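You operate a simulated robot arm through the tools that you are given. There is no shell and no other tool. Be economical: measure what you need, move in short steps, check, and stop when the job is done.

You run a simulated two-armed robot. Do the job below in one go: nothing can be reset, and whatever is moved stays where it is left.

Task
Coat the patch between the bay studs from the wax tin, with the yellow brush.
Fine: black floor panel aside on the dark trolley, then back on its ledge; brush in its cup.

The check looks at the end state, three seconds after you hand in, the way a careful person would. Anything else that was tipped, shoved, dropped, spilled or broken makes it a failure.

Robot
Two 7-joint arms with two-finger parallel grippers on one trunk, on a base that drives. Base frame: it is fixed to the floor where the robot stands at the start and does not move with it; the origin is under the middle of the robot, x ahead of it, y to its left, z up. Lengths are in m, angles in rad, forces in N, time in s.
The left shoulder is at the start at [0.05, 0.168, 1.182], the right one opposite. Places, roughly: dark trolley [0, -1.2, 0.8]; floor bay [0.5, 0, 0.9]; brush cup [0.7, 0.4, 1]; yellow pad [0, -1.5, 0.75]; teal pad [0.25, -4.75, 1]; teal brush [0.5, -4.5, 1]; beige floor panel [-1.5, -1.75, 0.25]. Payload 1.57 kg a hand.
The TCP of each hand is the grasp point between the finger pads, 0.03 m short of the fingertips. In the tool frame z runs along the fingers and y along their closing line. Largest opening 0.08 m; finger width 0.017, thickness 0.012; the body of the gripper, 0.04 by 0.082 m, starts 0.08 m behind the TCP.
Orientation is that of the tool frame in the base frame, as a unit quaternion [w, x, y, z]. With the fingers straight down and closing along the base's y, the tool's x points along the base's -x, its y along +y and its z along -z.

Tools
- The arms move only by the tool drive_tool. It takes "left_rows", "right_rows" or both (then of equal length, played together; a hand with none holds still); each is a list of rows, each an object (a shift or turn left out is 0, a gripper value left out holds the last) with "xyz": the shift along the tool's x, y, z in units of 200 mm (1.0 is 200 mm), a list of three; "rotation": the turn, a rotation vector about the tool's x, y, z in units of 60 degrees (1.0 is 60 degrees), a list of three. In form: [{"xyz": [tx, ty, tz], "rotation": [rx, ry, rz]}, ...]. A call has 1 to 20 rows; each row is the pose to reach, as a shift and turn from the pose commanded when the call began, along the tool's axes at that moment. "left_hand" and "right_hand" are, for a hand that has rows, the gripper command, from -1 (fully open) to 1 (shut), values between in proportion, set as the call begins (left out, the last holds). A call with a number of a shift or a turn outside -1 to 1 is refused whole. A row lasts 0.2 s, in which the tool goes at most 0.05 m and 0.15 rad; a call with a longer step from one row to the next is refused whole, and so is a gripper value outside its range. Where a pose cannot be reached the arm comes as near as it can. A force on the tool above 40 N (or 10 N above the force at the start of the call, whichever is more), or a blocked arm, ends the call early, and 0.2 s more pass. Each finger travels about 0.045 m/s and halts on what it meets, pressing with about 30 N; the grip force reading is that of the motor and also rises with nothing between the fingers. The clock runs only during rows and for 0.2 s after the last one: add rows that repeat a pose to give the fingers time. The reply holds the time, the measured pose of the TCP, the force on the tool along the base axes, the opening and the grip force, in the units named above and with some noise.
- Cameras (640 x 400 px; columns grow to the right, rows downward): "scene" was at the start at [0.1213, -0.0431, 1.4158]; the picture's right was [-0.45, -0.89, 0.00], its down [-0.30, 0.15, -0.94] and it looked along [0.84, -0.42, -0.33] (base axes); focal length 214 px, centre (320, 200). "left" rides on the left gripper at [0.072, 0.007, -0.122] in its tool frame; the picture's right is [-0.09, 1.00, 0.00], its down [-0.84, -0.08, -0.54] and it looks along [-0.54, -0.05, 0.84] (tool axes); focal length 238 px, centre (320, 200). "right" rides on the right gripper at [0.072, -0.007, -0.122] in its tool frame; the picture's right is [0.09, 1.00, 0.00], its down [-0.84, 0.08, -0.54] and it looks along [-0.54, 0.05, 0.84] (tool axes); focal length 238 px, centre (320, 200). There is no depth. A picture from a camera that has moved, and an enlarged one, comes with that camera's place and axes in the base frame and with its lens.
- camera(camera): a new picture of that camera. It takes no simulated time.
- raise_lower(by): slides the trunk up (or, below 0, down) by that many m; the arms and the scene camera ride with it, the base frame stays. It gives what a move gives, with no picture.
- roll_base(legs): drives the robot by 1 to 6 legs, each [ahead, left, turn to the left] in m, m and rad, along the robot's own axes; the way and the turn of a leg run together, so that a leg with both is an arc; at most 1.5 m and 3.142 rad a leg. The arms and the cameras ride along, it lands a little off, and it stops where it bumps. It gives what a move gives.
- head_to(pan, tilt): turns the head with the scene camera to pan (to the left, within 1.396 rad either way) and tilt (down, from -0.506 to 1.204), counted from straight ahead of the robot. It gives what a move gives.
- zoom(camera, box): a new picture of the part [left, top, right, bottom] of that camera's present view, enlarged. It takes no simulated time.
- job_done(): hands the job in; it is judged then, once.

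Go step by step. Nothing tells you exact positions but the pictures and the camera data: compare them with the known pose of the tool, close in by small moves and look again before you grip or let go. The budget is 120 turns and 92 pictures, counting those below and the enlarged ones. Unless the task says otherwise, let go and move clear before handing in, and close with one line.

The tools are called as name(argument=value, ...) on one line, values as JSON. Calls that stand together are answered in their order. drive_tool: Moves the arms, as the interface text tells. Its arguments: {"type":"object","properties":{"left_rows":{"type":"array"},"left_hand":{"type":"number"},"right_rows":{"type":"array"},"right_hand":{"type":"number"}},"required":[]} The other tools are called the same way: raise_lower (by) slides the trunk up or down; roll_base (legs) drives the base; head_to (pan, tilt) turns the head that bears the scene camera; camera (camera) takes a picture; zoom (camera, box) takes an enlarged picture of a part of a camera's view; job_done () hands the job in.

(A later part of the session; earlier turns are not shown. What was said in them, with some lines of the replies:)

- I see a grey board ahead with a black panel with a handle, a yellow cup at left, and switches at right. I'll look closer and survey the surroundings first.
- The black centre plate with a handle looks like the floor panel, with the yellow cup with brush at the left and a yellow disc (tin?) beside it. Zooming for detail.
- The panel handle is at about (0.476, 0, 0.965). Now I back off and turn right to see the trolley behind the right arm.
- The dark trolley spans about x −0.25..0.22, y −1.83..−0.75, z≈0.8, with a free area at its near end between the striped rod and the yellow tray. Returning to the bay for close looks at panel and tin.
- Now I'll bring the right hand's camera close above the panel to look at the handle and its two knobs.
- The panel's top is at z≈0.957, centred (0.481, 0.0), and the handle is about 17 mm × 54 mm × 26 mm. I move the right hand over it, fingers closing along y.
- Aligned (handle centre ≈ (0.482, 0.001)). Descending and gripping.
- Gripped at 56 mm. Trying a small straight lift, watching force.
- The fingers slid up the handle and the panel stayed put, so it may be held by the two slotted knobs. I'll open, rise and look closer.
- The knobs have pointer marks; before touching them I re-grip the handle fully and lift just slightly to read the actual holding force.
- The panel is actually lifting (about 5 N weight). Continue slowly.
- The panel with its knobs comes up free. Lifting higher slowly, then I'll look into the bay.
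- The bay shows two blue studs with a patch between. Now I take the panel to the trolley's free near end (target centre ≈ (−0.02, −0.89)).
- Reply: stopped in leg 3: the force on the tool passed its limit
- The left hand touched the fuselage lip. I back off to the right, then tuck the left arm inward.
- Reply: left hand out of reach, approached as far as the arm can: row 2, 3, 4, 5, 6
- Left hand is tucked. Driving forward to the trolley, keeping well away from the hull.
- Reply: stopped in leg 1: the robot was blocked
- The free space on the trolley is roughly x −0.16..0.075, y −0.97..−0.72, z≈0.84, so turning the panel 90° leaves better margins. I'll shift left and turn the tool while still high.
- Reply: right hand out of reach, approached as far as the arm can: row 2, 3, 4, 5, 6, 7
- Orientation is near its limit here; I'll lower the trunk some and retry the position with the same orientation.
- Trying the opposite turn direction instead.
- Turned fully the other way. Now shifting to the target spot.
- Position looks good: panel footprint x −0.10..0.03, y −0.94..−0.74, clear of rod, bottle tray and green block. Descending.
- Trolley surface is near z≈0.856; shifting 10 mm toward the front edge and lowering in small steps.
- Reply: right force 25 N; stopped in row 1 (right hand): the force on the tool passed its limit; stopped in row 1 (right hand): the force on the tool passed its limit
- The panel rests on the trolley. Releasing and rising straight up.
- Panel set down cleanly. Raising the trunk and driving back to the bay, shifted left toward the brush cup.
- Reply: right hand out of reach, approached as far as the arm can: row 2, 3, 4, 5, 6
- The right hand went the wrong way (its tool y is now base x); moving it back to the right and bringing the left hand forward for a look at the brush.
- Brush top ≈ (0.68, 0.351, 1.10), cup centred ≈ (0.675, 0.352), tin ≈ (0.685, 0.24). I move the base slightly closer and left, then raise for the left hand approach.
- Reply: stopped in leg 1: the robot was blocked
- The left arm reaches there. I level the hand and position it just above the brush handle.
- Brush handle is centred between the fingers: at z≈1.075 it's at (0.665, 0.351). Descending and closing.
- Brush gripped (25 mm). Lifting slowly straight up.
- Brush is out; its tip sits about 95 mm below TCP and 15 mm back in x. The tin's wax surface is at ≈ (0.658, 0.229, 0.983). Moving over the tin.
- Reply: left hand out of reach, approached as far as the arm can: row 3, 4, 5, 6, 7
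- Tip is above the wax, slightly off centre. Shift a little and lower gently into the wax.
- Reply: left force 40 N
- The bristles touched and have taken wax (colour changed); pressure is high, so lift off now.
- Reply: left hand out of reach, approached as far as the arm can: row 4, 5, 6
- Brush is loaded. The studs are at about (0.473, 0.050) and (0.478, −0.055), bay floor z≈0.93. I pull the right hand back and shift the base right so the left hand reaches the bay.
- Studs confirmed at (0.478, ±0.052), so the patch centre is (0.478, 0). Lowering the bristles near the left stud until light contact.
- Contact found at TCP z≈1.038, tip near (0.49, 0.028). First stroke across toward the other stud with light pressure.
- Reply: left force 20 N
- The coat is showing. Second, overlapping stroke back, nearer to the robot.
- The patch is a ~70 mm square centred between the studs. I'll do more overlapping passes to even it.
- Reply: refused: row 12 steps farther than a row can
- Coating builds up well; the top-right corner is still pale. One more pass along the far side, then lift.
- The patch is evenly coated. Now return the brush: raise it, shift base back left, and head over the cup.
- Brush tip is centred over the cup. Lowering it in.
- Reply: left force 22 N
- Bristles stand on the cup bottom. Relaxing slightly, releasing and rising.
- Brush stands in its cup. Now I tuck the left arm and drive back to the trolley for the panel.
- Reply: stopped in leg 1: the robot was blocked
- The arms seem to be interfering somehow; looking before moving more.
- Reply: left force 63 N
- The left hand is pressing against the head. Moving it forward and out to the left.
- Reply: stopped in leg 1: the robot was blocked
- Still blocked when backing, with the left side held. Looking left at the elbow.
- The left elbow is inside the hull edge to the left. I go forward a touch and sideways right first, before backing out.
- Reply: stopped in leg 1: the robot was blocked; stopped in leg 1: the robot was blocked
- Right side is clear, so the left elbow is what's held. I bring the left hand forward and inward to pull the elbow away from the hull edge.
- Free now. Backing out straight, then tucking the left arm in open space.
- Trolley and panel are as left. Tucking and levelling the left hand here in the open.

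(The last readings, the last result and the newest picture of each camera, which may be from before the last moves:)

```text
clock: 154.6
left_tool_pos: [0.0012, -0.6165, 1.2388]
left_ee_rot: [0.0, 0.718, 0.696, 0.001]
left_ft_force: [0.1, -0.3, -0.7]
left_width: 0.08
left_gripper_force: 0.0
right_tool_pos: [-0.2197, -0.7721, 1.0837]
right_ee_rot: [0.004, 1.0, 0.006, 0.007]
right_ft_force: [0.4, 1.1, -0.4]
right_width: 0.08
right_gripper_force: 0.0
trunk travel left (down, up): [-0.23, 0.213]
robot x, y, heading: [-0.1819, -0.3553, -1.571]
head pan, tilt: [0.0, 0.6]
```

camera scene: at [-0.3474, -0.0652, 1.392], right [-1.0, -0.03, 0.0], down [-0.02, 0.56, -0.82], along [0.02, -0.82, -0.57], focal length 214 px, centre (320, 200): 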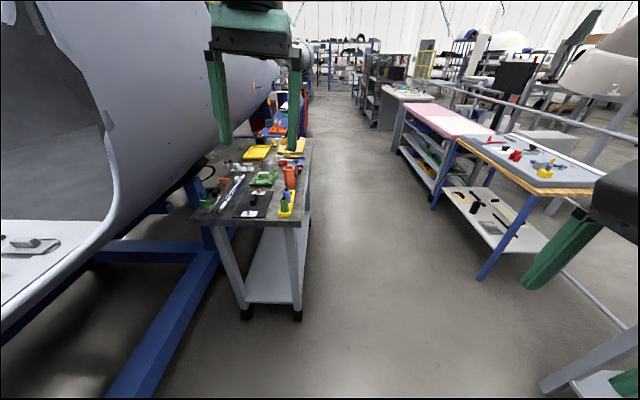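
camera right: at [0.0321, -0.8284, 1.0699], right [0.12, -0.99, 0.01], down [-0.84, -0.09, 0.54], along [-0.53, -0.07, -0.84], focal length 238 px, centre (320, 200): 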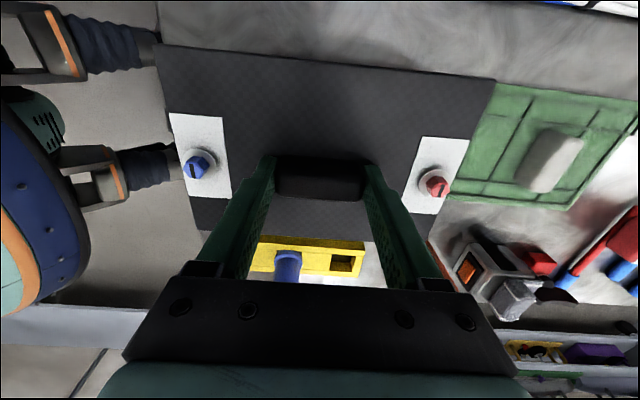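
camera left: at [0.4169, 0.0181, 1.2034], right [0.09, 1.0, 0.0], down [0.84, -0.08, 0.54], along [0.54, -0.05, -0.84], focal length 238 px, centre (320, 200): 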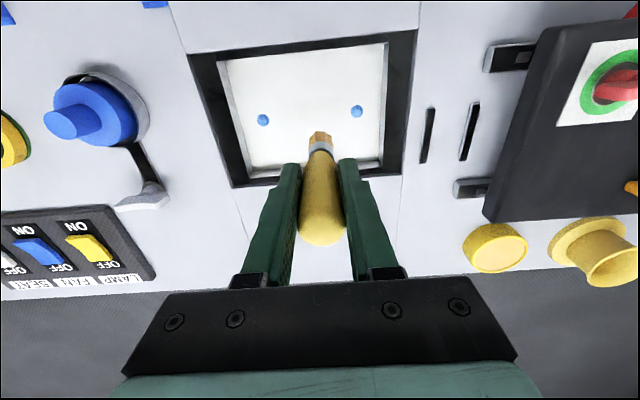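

drive_tool(right_rows=[{"xyz": [0.15, 0.05, 0]}, {"xyz": [0.3, 0.1, 0]}, {"xyz": [0.45, 0.15, 0]}, {"xyz": [0.6, 0.2, 0]}, {"xyz": [0.75, 0.25, 0]}, {"xyz": [0.905, 0.29, 0]}, {"xyz": [0.905, 0.29, 0.15]}, {"xyz": [0.905, 0.29, 0.3]}, {"xyz": [0.905, 0.29, 0.3]}])

camera(camera="right")

```text
clock: 156.6
left_tool_pos: [0.0008, -0.6168, 1.2397]
left_ee_rot: [0.001, 0.718, 0.696, 0.001]
left_ft_force: [-0.4, 0.4, 0.2]
left_width: 0.0801
left_gripper_force: 0.1
right_tool_pos: [-0.0615, -0.8237, 1.0313]
right_ee_rot: [0.004, 1.0, 0.006, 0.008]
right_ft_force: [-0.8, 0.2, -0.8]
right_width: 0.0799
right_gripper_force: 0.0
right hand out of reach, approached as far as the arm can: row 5, 6, 7, 8, 9
trunk travel left (down, up): [-0.23, 0.213]
robot x, y, heading: [-0.1816, -0.3561, -1.572]
head pan, tilt: [0.0, 0.6]
```

```text
16 pictures are left
camera right: at [0.0078, -0.8129, 1.1525], right [0.1, -0.99, 0.01], down [-0.84, -0.08, 0.53], along [-0.53, -0.06, -0.85], focal length 238 px, centre (320, 200)
```

right: 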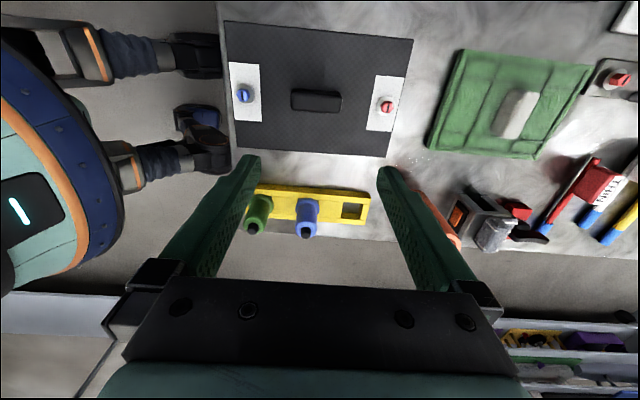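

Reach falls short by about 25 mm in x; I nudge the base left a bit and continue, then verify by the hand camera.

roll_base(legs=[[0.015, 0.03, 0]])

drive_tool(right_rows=[{"xyz": [0, 0, 0.1]}, {"xyz": [0, 0, 0.2]}, {"xyz": [0, 0, 0.3]}, {"xyz": [0, 0, 0.3]}])

camera(camera="right")

```text
clock: 157.6
left_tool_pos: [0.0205, -0.6192, 1.2408]
left_ee_rot: [0.015, 0.725, 0.689, 0.006]
left_ft_force: [0.0, 0.2, -1.0]
left_width: 0.08
left_gripper_force: 0.1
right_tool_pos: [-0.0355, -0.8352, 1.0327]
right_ee_rot: [0.008, 1.0, 0.007, 0.01]
right_ft_force: [-0.3, 0.1, 0.3]
right_width: 0.0799
right_gripper_force: 0.1
trunk travel left (down, up): [-0.23, 0.213]
robot x, y, heading: [-0.1506, -0.3671, -1.574]
head pan, tilt: [0.0, 0.6]
stopped in leg 1: the robot was blocked; the commanded pose is now the measured one
```

```text
clock: 158.6
left_tool_pos: [0.0203, -0.6202, 1.2414]
left_ee_rot: [0.014, 0.724, 0.69, 0.005]
left_ft_force: [0.7, 0.0, -0.1]
left_width: 0.08
left_gripper_force: 0.0
right_tool_pos: [-0.0354, -0.8346, 0.9734]
right_ee_rot: [0.008, 1.0, 0.006, 0.01]
right_ft_force: [0.5, -0.5, 0.3]
right_width: 0.0802
right_gripper_force: 0.0
trunk travel left (down, up): [-0.23, 0.213]
robot x, y, heading: [-0.1502, -0.3682, -1.572]
head pan, tilt: [0.0, 0.6]
```

```text
15 pictures are left
camera right: at [0.0346, -0.8225, 1.0961], right [0.11, -0.99, 0.02], down [-0.85, -0.08, 0.53], along [-0.52, -0.07, -0.85], focal length 238 px, centre (320, 200)
```

right: 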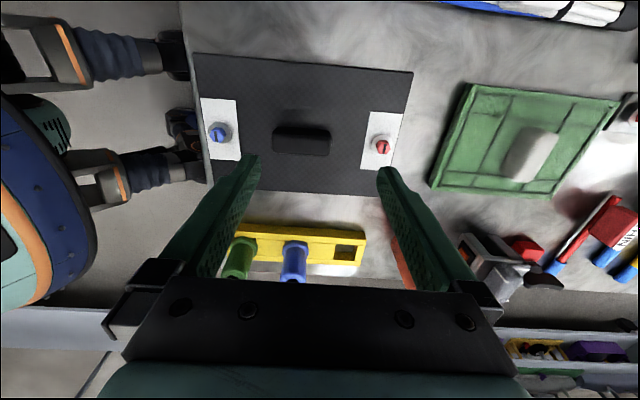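

The handle reads about 18 mm further +y than the hand. Correcting, levelling, and descending part-way.

drive_tool(right_rows=[{"xyz": [-0.01, -0.05, 0], "rotation": [0.008, -0.01, 0]}, {"xyz": [-0.01, -0.09, 0.1], "rotation": [0.015, -0.019, 0]}, {"xyz": [-0.01, -0.09, 0.2], "rotation": [0.015, -0.019, 0]}, {"xyz": [-0.01, -0.09, 0.26], "rotation": [0.015, -0.019, 0]}, {"xyz": [-0.01, -0.09, 0.26], "rotation": [0.015, -0.019, 0]}])

camera(camera="right")

```text
clock: 159.8
left_tool_pos: [0.0199, -0.6195, 1.2412]
left_ee_rot: [0.014, 0.724, 0.69, 0.005]
left_ft_force: [-0.4, -0.3, 0.3]
left_width: 0.0799
left_gripper_force: 0.0
right_tool_pos: [-0.0371, -0.8173, 0.9204]
right_ee_rot: [0.0, 1.0, 0.007, 0.001]
right_ft_force: [-0.7, -0.1, 0.3]
right_width: 0.0802
right_gripper_force: 0.0
trunk travel left (down, up): [-0.23, 0.213]
robot x, y, heading: [-0.1482, -0.3706, -1.571]
head pan, tilt: [0.0, 0.6]
```

```text
14 pictures are left
camera right: at [0.0346, -0.8073, 1.0427], right [0.11, -0.99, 0.0], down [-0.84, -0.09, 0.54], along [-0.54, -0.06, -0.84], focal length 238 px, centre (320, 200)
```

right: 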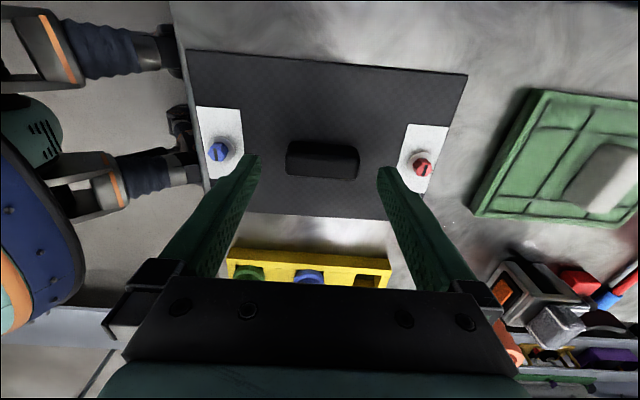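

Centred now. Final descent and slow grip.

drive_tool(right_rows=[{"xyz": [0, 0, 0.07]}, {"xyz": [0, 0, 0.13]}, {"xyz": [0, 0, 0.157]}, {"xyz": [0, 0, 0.157]}])

drive_tool(right_rows=[{}, {}, {}, {}, {}, {}], right_hand=1)

drive_tool(right_rows=[{"xyz": [0, 0, -0.01]}, {"xyz": [0, 0, -0.02]}, {"xyz": [0, 0, -0.03]}, {"xyz": [0, 0, -0.04]}, {"xyz": [0, 0, -0.05]}, {"xyz": [0, 0, -0.06]}])

camera(camera="right")

```text
clock: 160.8
left_tool_pos: [0.0205, -0.6201, 1.241]
left_ee_rot: [0.014, 0.724, 0.69, 0.006]
left_ft_force: [1.0, -0.1, 0.3]
left_width: 0.08
left_gripper_force: 0.1
right_tool_pos: [-0.0366, -0.8157, 0.8893]
right_ee_rot: [0.0, 1.0, 0.007, 0.0]
right_ft_force: [0.3, 0.5, -0.4]
right_width: 0.0799
right_gripper_force: 0.1
trunk travel left (down, up): [-0.23, 0.213]
robot x, y, heading: [-0.1517, -0.3693, -1.567]
head pan, tilt: [0.0, 0.6]
```

```text
clock: 162.2
left_tool_pos: [0.0211, -0.6191, 1.2416]
left_ee_rot: [0.014, 0.724, 0.69, 0.006]
left_ft_force: [0.1, 0.0, -0.2]
left_width: 0.0801
left_gripper_force: 0.2
right_tool_pos: [-0.037, -0.8159, 0.8896]
right_ee_rot: [-0.001, 1.0, 0.007, -0.001]
right_ft_force: [0.4, -1.1, 0.5]
right_width: 0.0556
right_gripper_force: 29.7
trunk travel left (down, up): [-0.23, 0.213]
robot x, y, heading: [-0.1509, -0.364, -1.573]
head pan, tilt: [0.0, 0.6]
```

```text
clock: 163.6
left_tool_pos: [0.0215, -0.62, 1.2414]
left_ee_rot: [0.015, 0.723, 0.691, 0.006]
left_ft_force: [0.9, -0.4, 0.1]
left_width: 0.08
left_gripper_force: 0.2
right_tool_pos: [-0.0366, -0.8172, 0.9013]
right_ee_rot: [0.0, 1.0, 0.007, 0.001]
right_ft_force: [0.5, -0.3, -2.4]
right_width: 0.0557
right_gripper_force: 29.7
trunk travel left (down, up): [-0.23, 0.213]
robot x, y, heading: [-0.1521, -0.3708, -1.571]
head pan, tilt: [0.0, 0.6]
```

```text
13 pictures are left
camera right: at [0.0353, -0.808, 1.0235], right [0.11, -0.99, 0.0], down [-0.84, -0.09, 0.54], along [-0.54, -0.06, -0.84], focal length 238 px, centre (320, 200)
```

right: 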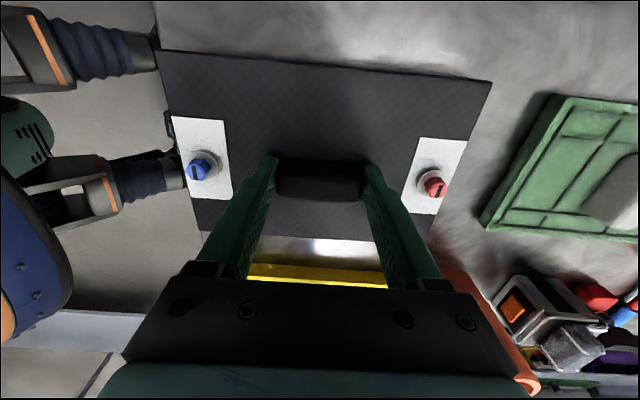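

Panel is lifted. Raising it, then driving back to the bay.

drive_tool(right_rows=[{"xyz": [0, 0, -0.05]}, {"xyz": [0, 0, -0.1]}, {"xyz": [0, 0, -0.15]}, {"xyz": [0, 0, -0.2]}, {"xyz": [0, 0, -0.26]}, {"xyz": [0, 0, -0.32]}, {"xyz": [0, 0, -0.38]}, {"xyz": [0, 0, -0.44]}, {"xyz": [0, 0, -0.5]}, {"xyz": [0, 0, -0.56]}, {"xyz": [0, 0, -0.62]}])

raise_lower(by=0.12)

roll_base(legs=[[-0.02, -0.06, 0], [-0.28, 0, 0], [0, -0.15, 0], [0, 0, 1.57]])

```text
clock: 166.0
left_tool_pos: [0.0221, -0.6199, 1.2416]
left_ee_rot: [0.015, 0.724, 0.69, 0.005]
left_ft_force: [0.7, -0.5, 0.2]
left_width: 0.0801
left_gripper_force: 0.0
right_tool_pos: [-0.0358, -0.8168, 1.0266]
right_ee_rot: [-0.001, 1.0, 0.007, 0.0]
right_ft_force: [1.4, 0.1, -3.7]
right_width: 0.0558
right_gripper_force: 30.4
trunk travel left (down, up): [-0.23, 0.213]
robot x, y, heading: [-0.1498, -0.3661, -1.575]
head pan, tilt: [0.0, 0.6]
```

```text
clock: 167.5
left_tool_pos: [0.0213, -0.617, 1.3643]
left_ee_rot: [0.015, 0.723, 0.691, 0.001]
left_ft_force: [1.3, -0.5, -0.4]
left_width: 0.0799
left_gripper_force: 0.0
right_tool_pos: [-0.0355, -0.8144, 1.1484]
right_ee_rot: [0.0, 1.0, 0.007, -0.001]
right_ft_force: [-0.3, 0.4, -2.4]
right_width: 0.0557
right_gripper_force: 29.8
trunk travel left (down, up): [-0.35, 0.093]
robot x, y, heading: [-0.1541, -0.3677, -1.569]
head pan, tilt: [0.0, 0.6]
```

```text
clock: 174.8
left_tool_pos: [-0.1011, 0.1096, 1.358]
left_ee_rot: [0.002, 0.027, 1.0, 0.01]
left_ft_force: [0.2, -1.0, 0.5]
left_width: 0.0801
left_gripper_force: 0.0
right_tool_pos: [0.0943, 0.0493, 1.1431]
right_ee_rot: [-0.001, 0.705, 0.709, -0.004]
right_ft_force: [-0.5, 0.1, -2.4]
right_width: 0.0556
right_gripper_force: 30.2
trunk travel left (down, up): [-0.35, 0.093]
robot x, y, heading: [-0.3617, -0.0693, -0.004]
head pan, tilt: [0.0, 0.6]
```

Turning the wrist back 90° and shifting the panel to the middle.

drive_tool(right_rows=[{"xyz": [-0.08, 0, 0], "rotation": [0, 0, -0.125]}, {"xyz": [-0.16, 0, 0], "rotation": [0, 0, -0.25]}, {"xyz": [-0.24, 0, 0], "rotation": [0, 0, -0.375]}, {"xyz": [-0.32, 0, 0], "rotation": [0, 0, -0.5]}, {"xyz": [-0.4, 0, 0], "rotation": [0, 0, -0.625]}, {"xyz": [-0.5, -0.1, 0], "rotation": [0, 0, -0.75]}])

drive_tool(right_rows=[{"rotation": [0, 0, -0.125]}, {"rotation": [0, 0, -0.25]}, {"rotation": [0, 0, -0.375]}, {"rotation": [0, 0, -0.5]}, {"rotation": [0, 0, -0.625]}, {"rotation": [0, 0, -0.75]}, {"rotation": [0, 0, -0.75]}])

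roll_base(legs=[[0.4, 0.08, 0.0]])

head_to(pan=0.3, tilt=0.9)

camera(camera="scene")

```text
clock: 176.2
left_tool_pos: [-0.1009, 0.1066, 1.3593]
left_ee_rot: [0.002, 0.027, 1.0, 0.01]
left_ft_force: [-0.1, 0.0, -0.3]
left_width: 0.0799
left_gripper_force: 0.1
right_tool_pos: [0.0767, -0.0549, 1.1454]
right_ee_rot: [-0.002, 0.379, 0.925, -0.004]
right_ft_force: [-0.2, -0.2, -3.0]
right_width: 0.0558
right_gripper_force: 29.9
trunk travel left (down, up): [-0.35, 0.093]
robot x, y, heading: [-0.3587, -0.0704, -0.008]
head pan, tilt: [0.0, 0.6]
```

```text
clock: 177.8
left_tool_pos: [-0.101, 0.1075, 1.3582]
left_ee_rot: [0.003, 0.027, 1.0, 0.009]
left_ft_force: [-0.1, 1.0, 0.2]
left_width: 0.08
left_gripper_force: 0.2
right_tool_pos: [0.0758, -0.0522, 1.1449]
right_ee_rot: [-0.003, -0.005, 1.0, -0.002]
right_ft_force: [0.1, 0.8, -2.5]
right_width: 0.0556
right_gripper_force: 29.7
trunk travel left (down, up): [-0.35, 0.093]
robot x, y, heading: [-0.3621, -0.067, -0.01]
head pan, tilt: [0.0, 0.6]
```

```text
clock: 180.3
left_tool_pos: [0.293, 0.1859, 1.3585]
left_ee_rot: [0.002, 0.025, 1.0, 0.009]
left_ft_force: [0.4, -0.5, -0.3]
left_width: 0.0802
left_gripper_force: 0.0
right_tool_pos: [0.4686, 0.0271, 1.145]
right_ee_rot: [-0.004, -0.005, 1.0, -0.003]
right_ft_force: [-0.1, 0.0, -3.5]
right_width: 0.0554
right_gripper_force: 29.5
trunk travel left (down, up): [-0.35, 0.093]
robot x, y, heading: [0.0347, 0.0112, -0.008]
head pan, tilt: [0.0, 0.6]
```

```text
clock: 181.1
left_tool_pos: [0.2918, 0.1865, 1.3579]
left_ee_rot: [0.002, 0.025, 1.0, 0.01]
left_ft_force: [-0.9, -0.8, -0.2]
left_width: 0.0801
left_gripper_force: 0.0
right_tool_pos: [0.4671, 0.027, 1.144]
right_ee_rot: [-0.003, -0.006, 1.0, -0.003]
right_ft_force: [0.3, 0.3, -3.2]
right_width: 0.0555
right_gripper_force: 30.3
trunk travel left (down, up): [-0.35, 0.093]
robot x, y, heading: [0.0361, 0.0055, -0.001]
head pan, tilt: [0.3, 0.901]
```

```text
12 pictures are left
camera scene: at [0.1456, 0.0305, 1.3672], right [0.29, -0.96, 0.0], down [-0.75, -0.23, -0.62], along [0.59, 0.18, -0.78], focal length 214 px, centre (320, 200)
```

scene: 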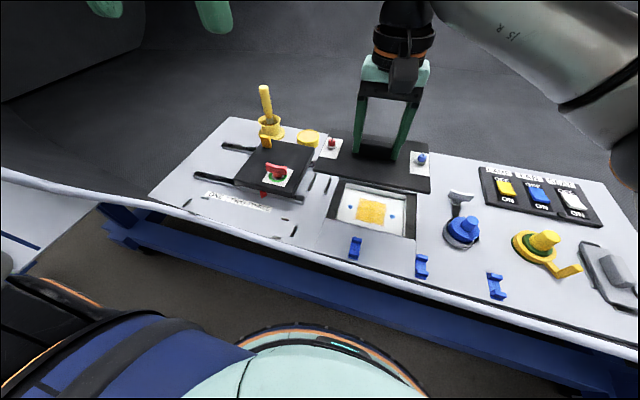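

Back over the bay with the panel. Aligning yaw/level and lowering to just above the opening.

drive_tool(right_rows=[{"xyz": [-0.03, -0.05, 0.1], "rotation": [-0.006, -0.006, 0.01]}, {"xyz": [-0.06, -0.1, 0.2], "rotation": [-0.006, -0.006, 0.023]}, {"xyz": [-0.07, -0.125, 0.3], "rotation": [-0.006, -0.006, 0.023]}, {"xyz": [-0.07, -0.125, 0.4], "rotation": [-0.006, -0.006, 0.023]}, {"xyz": [-0.07, -0.125, 0.48], "rotation": [-0.006, -0.006, 0.023]}, {"xyz": [-0.07, -0.125, 0.52], "rotation": [-0.006, -0.006, 0.023]}, {"xyz": [-0.07, -0.125, 0.52], "rotation": [-0.006, -0.006, 0.023]}])

camera(camera="right")

zoom(camera="scene", box=[300, 130, 450, 270])

```text
clock: 182.7
left_tool_pos: [0.2926, 0.1853, 1.358]
left_ee_rot: [0.003, 0.025, 1.0, 0.01]
left_ft_force: [-0.4, 0.6, -0.1]
left_width: 0.0799
left_gripper_force: 0.0
right_tool_pos: [0.4828, 0.0, 1.0404]
right_ee_rot: [0.0, 0.007, 1.0, 0.0]
right_ft_force: [0.3, 0.2, -2.5]
right_width: 0.0555
right_gripper_force: 29.7
trunk travel left (down, up): [-0.35, 0.093]
robot x, y, heading: [0.0354, 0.0093, -0.009]
head pan, tilt: [0.3, 0.901]
```

```text
11 pictures are left
camera right: at [0.4104, -0.0036, 1.1614], right [-0.08, 1.0, 0.0], down [0.84, 0.07, 0.54], along [0.54, 0.04, -0.84], focal length 238 px, centre (320, 200)
```

right: 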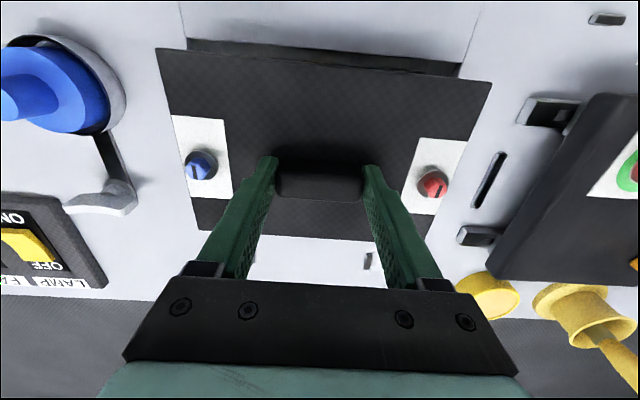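

```text
2.86 times, centred on (375, 200) of scene
camera zoom: at [0.1455, 0.0305, 1.3672], right [0.29, -0.96, 0.0], down [-0.75, -0.23, -0.62], along [0.59, 0.18, -0.78], focal length 613 px, centre (163, 200)
```

zoom: 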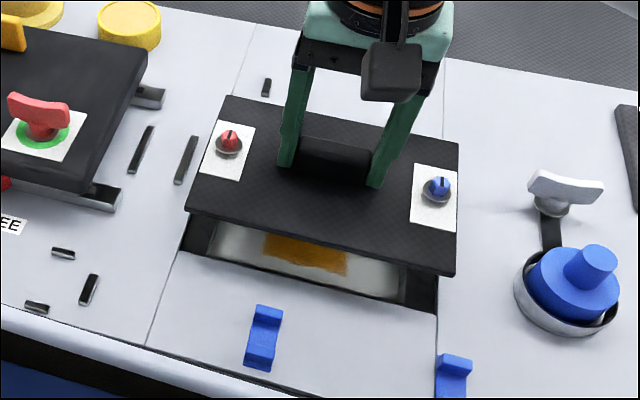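

The panel is aligned in y; it needs ~3 mm toward the robot in x. Shifting and lowering to just above the rim.

drive_tool(right_rows=[{"xyz": [0.015, 0, 0.03]}, {"xyz": [0.015, 0, 0.06]}, {"xyz": [0.015, 0, 0.09]}, {"xyz": [0.015, 0, 0.115]}, {"xyz": [0.015, 0, 0.115]}])

zoom(camera="right", box=[130, 20, 510, 260])

zoom(camera="scene", box=[330, 150, 430, 230])

```text
clock: 183.9
left_tool_pos: [0.292, 0.1856, 1.359]
left_ee_rot: [0.002, 0.025, 1.0, 0.01]
left_ft_force: [0.3, 0.3, -0.5]
left_width: 0.0799
left_gripper_force: 0.0
right_tool_pos: [0.4799, 0.001, 1.018]
right_ee_rot: [0.0, 0.007, 1.0, -0.001]
right_ft_force: [-0.2, 0.3, -2.6]
right_width: 0.0558
right_gripper_force: 29.9
trunk travel left (down, up): [-0.35, 0.093]
robot x, y, heading: [0.037, 0.0099, -0.004]
head pan, tilt: [0.3, 0.901]
```

```text
1.67 times, centred on (320, 140) of right
camera zoom: at [0.4077, -0.0023, 1.1391], right [-0.08, 1.0, 0.0], down [0.84, 0.07, 0.54], along [0.54, 0.04, -0.84], focal length 397 px, centre (320, 300)
```

zoom: 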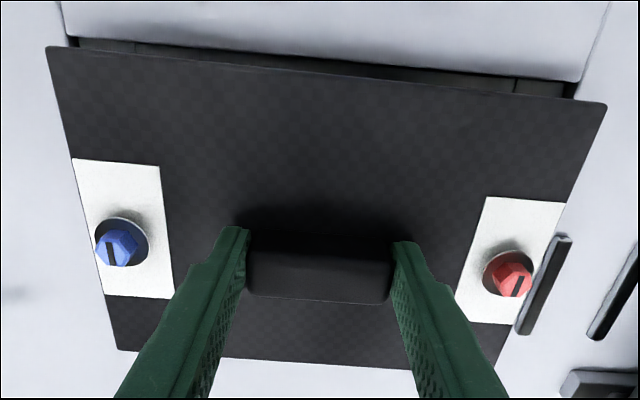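

```text
5.00 times, centred on (380, 190) of scene
camera zoom: at [0.1455, 0.0306, 1.3672], right [0.29, -0.96, 0.0], down [-0.75, -0.23, -0.62], along [0.59, 0.18, -0.78], focal length 1072 px, centre (20, 250)
```

zoom: 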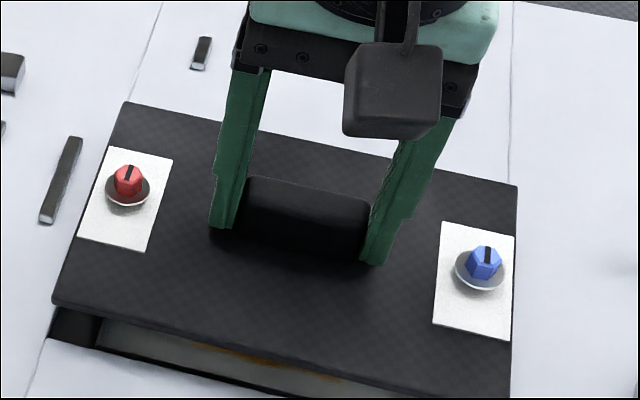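

Nearly aligned; small trims (−2 mm x, −2 mm y, slight yaw), then lowering gently into the opening.

drive_tool(right_rows=[{"xyz": [0.01, -0.01, 0], "rotation": [0, 0, -0.007]}, {"xyz": [0.01, -0.01, 0.02], "rotation": [0, 0, -0.007]}, {"xyz": [0.01, -0.01, 0.04], "rotation": [0, 0, -0.007]}, {"xyz": [0.01, -0.01, 0.05], "rotation": [0, 0, -0.007]}, {"xyz": [0.01, -0.01, 0.06], "rotation": [0, 0, -0.007]}])

drive_tool(right_rows=[{"xyz": [0, 0, 0.01]}, {"xyz": [0, 0, 0.015]}])

zoom(camera="right", box=[130, 20, 510, 260])

```text
clock: 185.1
left_tool_pos: [0.2928, 0.1867, 1.3583]
left_ee_rot: [0.002, 0.025, 1.0, 0.009]
left_ft_force: [-0.2, -1.5, 0.9]
left_width: 0.0798
left_gripper_force: 0.0
right_tool_pos: [0.4773, 0.0002, 1.0051]
right_ee_rot: [0.0, 0.003, 1.0, 0.0]
right_ft_force: [0.0, -0.3, -3.2]
right_width: 0.0554
right_gripper_force: 29.6
trunk travel left (down, up): [-0.35, 0.093]
robot x, y, heading: [0.0325, 0.0065, -0.004]
head pan, tilt: [0.3, 0.901]
```

```text
clock: 185.7
left_tool_pos: [0.2921, 0.1869, 1.3587]
left_ee_rot: [0.002, 0.024, 1.0, 0.01]
left_ft_force: [0.4, -0.3, 0.2]
left_width: 0.08
left_gripper_force: 0.0
right_tool_pos: [0.4775, -0.0001, 1.0033]
right_ee_rot: [0.001, 0.003, 1.0, 0.0]
right_ft_force: [-0.3, -1.3, -2.9]
right_width: 0.0555
right_gripper_force: 29.4
trunk travel left (down, up): [-0.35, 0.093]
robot x, y, heading: [0.0358, 0.0098, -0.001]
head pan, tilt: [0.3, 0.901]
```

```text
1.67 times, centred on (320, 140) of right
camera zoom: at [0.4058, -0.0045, 1.1242], right [-0.09, 1.0, 0.0], down [0.84, 0.07, 0.54], along [0.54, 0.05, -0.84], focal length 397 px, centre (320, 300)
```

zoom: 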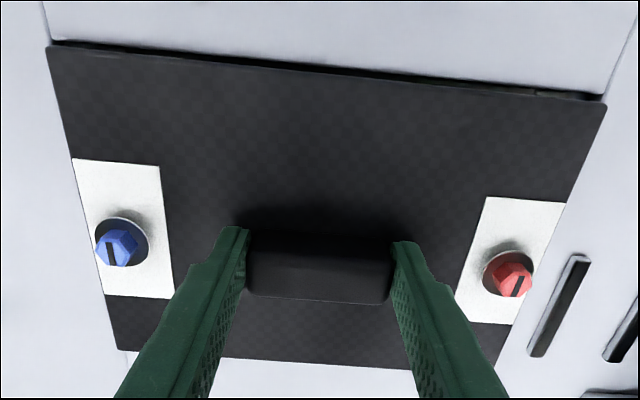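

Near edge gap ≈2 mm, y centred, yaw aligned. Lowering the last centimetre in small steps.

drive_tool(right_rows=[{"xyz": [0, 0, 0.01]}, {"xyz": [0, 0, 0.02]}])

drive_tool(right_rows=[{"xyz": [0, 0, 0.01]}])

drive_tool(right_rows=[{"xyz": [0, 0, 0.01]}])

drive_tool(right_rows=[{"xyz": [0, 0, 0.01]}])

```text
clock: 186.3
left_tool_pos: [0.2933, 0.1873, 1.3586]
left_ee_rot: [0.002, 0.025, 1.0, 0.01]
left_ft_force: [0.7, -0.8, -0.7]
left_width: 0.08
left_gripper_force: 0.1
right_tool_pos: [0.4769, -0.0, 0.9981]
right_ee_rot: [-0.001, 0.003, 1.0, 0.0]
right_ft_force: [0.2, 0.0, -3.4]
right_width: 0.0555
right_gripper_force: 29.8
trunk travel left (down, up): [-0.35, 0.093]
robot x, y, heading: [0.0324, 0.0105, -0.004]
head pan, tilt: [0.3, 0.901]
```

```text
clock: 186.7
left_tool_pos: [0.2913, 0.1859, 1.3583]
left_ee_rot: [0.002, 0.024, 1.0, 0.01]
left_ft_force: [0.0, -1.0, -0.5]
left_width: 0.0796
left_gripper_force: 0.1
right_tool_pos: [0.4756, -0.0001, 0.9967]
right_ee_rot: [0.001, 0.004, 1.0, 0.0]
right_ft_force: [-0.1, 0.4, -3.3]
right_width: 0.0557
right_gripper_force: 29.7
trunk travel left (down, up): [-0.35, 0.093]
robot x, y, heading: [0.0349, 0.0101, -0.003]
head pan, tilt: [0.3, 0.901]
```

```text
clock: 187.1
left_tool_pos: [0.292, 0.1875, 1.3581]
left_ee_rot: [0.001, 0.024, 1.0, 0.01]
left_ft_force: [-0.5, 0.4, 0.0]
left_width: 0.0799
left_gripper_force: 0.0
right_tool_pos: [0.4771, -0.0007, 0.9944]
right_ee_rot: [0.001, 0.003, 1.0, -0.001]
right_ft_force: [0.2, -0.2, -3.3]
right_width: 0.0558
right_gripper_force: 29.6
trunk travel left (down, up): [-0.35, 0.093]
robot x, y, heading: [0.0393, 0.0108, -0.002]
head pan, tilt: [0.3, 0.901]
```

```text
clock: 187.5
left_tool_pos: [0.2914, 0.1858, 1.3579]
left_ee_rot: [0.002, 0.025, 1.0, 0.009]
left_ft_force: [0.1, -0.1, 0.0]
left_width: 0.0801
left_gripper_force: 0.0
right_tool_pos: [0.4765, 0.0004, 0.9921]
right_ee_rot: [0.0, 0.004, 1.0, 0.0]
right_ft_force: [0.0, 0.5, -1.5]
right_width: 0.0557
right_gripper_force: 30.0
trunk travel left (down, up): [-0.35, 0.093]
robot x, y, heading: [0.0364, 0.0056, -0.005]
head pan, tilt: [0.3, 0.901]
```

drive_tool(right_rows=[{"xyz": [0, 0, 0.01]}])

drive_tool(right_rows=[{"xyz": [0, 0, 0.01]}])

zoom(camera="right", box=[130, 20, 510, 260])

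```text
clock: 187.9
left_tool_pos: [0.2925, 0.1862, 1.3594]
left_ee_rot: [0.003, 0.025, 1.0, 0.009]
left_ft_force: [0.1, 0.3, -0.7]
left_width: 0.08
left_gripper_force: 0.1
right_tool_pos: [0.4773, -0.0, 0.9926]
right_ee_rot: [0.001, 0.002, 1.0, 0.001]
right_ft_force: [2.2, 0.5, 9.8]
right_width: 0.0556
right_gripper_force: 29.9
trunk travel left (down, up): [-0.35, 0.093]
robot x, y, heading: [0.034, 0.0112, -0.006]
head pan, tilt: [0.3, 0.901]
```

```text
clock: 188.3
left_tool_pos: [0.2915, 0.1855, 1.3598]
left_ee_rot: [0.002, 0.024, 1.0, 0.009]
left_ft_force: [-0.7, 0.9, 0.0]
left_width: 0.08
left_gripper_force: 0.0
right_tool_pos: [0.4766, -0.0013, 0.9919]
right_ee_rot: [0.003, 0.004, 1.0, 0.001]
right_ft_force: [4.6, -0.8, 27.8]
right_width: 0.0555
right_gripper_force: 30.0
trunk travel left (down, up): [-0.35, 0.093]
robot x, y, heading: [0.0374, 0.0123, -0.007]
head pan, tilt: [0.3, 0.901]
```

```text
1.67 times, centred on (320, 140) of right
camera zoom: at [0.4044, -0.005, 1.113], right [-0.09, 1.0, 0.0], down [0.83, 0.07, 0.55], along [0.55, 0.05, -0.84], focal length 397 px, centre (320, 300)
```

zoom: 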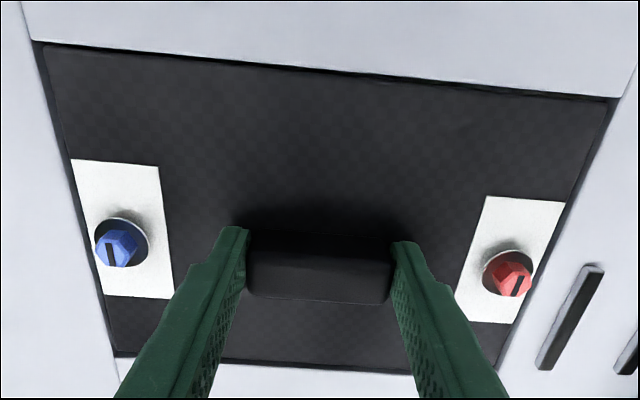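

The panel is seated with even gaps. Releasing and moving straight up.

drive_tool(right_rows=[{"xyz": [0, 0, -0.01]}])

drive_tool(right_rows=[{}, {}, {}, {"xyz": [0, 0, -0.08]}, {"xyz": [0, 0, -0.2]}, {"xyz": [0, 0, -0.35]}, {"xyz": [0, 0, -0.5]}, {"xyz": [0.1, 0, -0.65]}, {"xyz": [0.2, -0.1, -0.8]}], right_hand=-1)

zoom(camera="scene", box=[330, 150, 430, 230])

camera(camera="scene")

```text
clock: 188.7
left_tool_pos: [0.2921, 0.1862, 1.3589]
left_ee_rot: [0.002, 0.025, 1.0, 0.009]
left_ft_force: [-0.1, 0.3, 0.1]
left_width: 0.0801
left_gripper_force: 0.0
right_tool_pos: [0.4772, 0.001, 0.993]
right_ee_rot: [0.004, 0.003, 1.0, 0.001]
right_ft_force: [6.0, -0.9, 23.3]
right_width: 0.0555
right_gripper_force: 29.9
trunk travel left (down, up): [-0.35, 0.093]
robot x, y, heading: [0.0352, 0.0102, -0.0]
head pan, tilt: [0.3, 0.901]
```

```text
clock: 190.7
left_tool_pos: [0.2916, 0.1854, 1.3595]
left_ee_rot: [0.003, 0.024, 1.0, 0.01]
left_ft_force: [-0.1, 0.1, 0.3]
left_width: 0.0801
left_gripper_force: 0.1
right_tool_pos: [0.4379, -0.0176, 1.1506]
right_ee_rot: [0.0, 0.002, 1.0, 0.0]
right_ft_force: [-0.2, 0.4, 0.3]
right_width: 0.0802
right_gripper_force: 0.0
trunk travel left (down, up): [-0.35, 0.093]
robot x, y, heading: [0.036, 0.0097, -0.007]
head pan, tilt: [0.3, 0.901]
```

```text
5.00 times, centred on (380, 190) of scene
camera zoom: at [0.1449, 0.03, 1.3672], right [0.29, -0.96, 0.0], down [-0.75, -0.23, -0.62], along [0.59, 0.18, -0.78], focal length 1072 px, centre (20, 250)
```

zoom: 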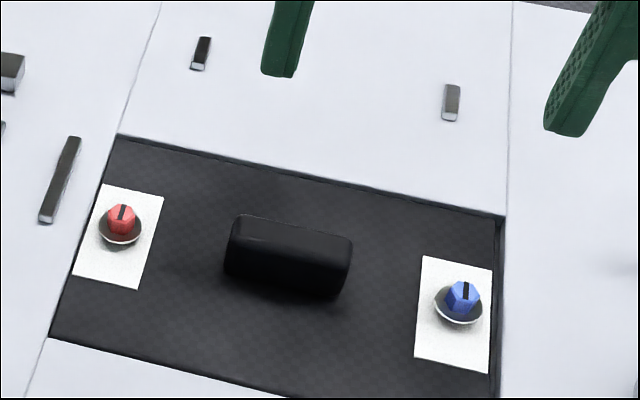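

```text
4 pictures are left
camera scene: at [0.1449, 0.03, 1.3672], right [0.29, -0.96, 0.0], down [-0.75, -0.23, -0.62], along [0.59, 0.18, -0.78], focal length 214 px, centre (320, 200)
```

scene: 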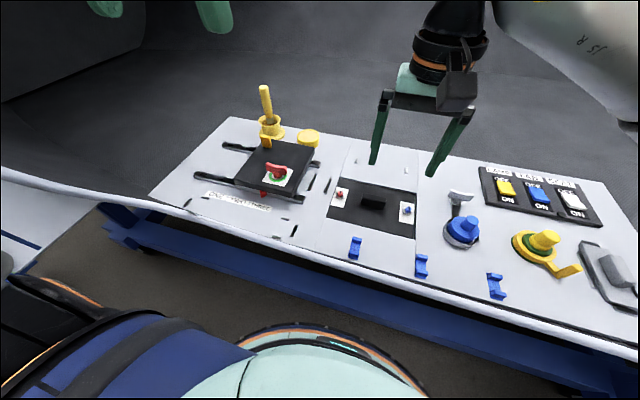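

The panel sits flush on its ledge, the brush stands in its cup, both hands are clear, and everything on the board looks untouched. Handing in.

job_done()

```text
The job is handed in.
```

The patch between the bay studs is coated with wax, the black panel is back flush on its ledge, and the yellow brush is back in its cup. On the way, the left arm bumped the hull edge and the robot's own head; the last pictures of the bay showed nothing out of place there.
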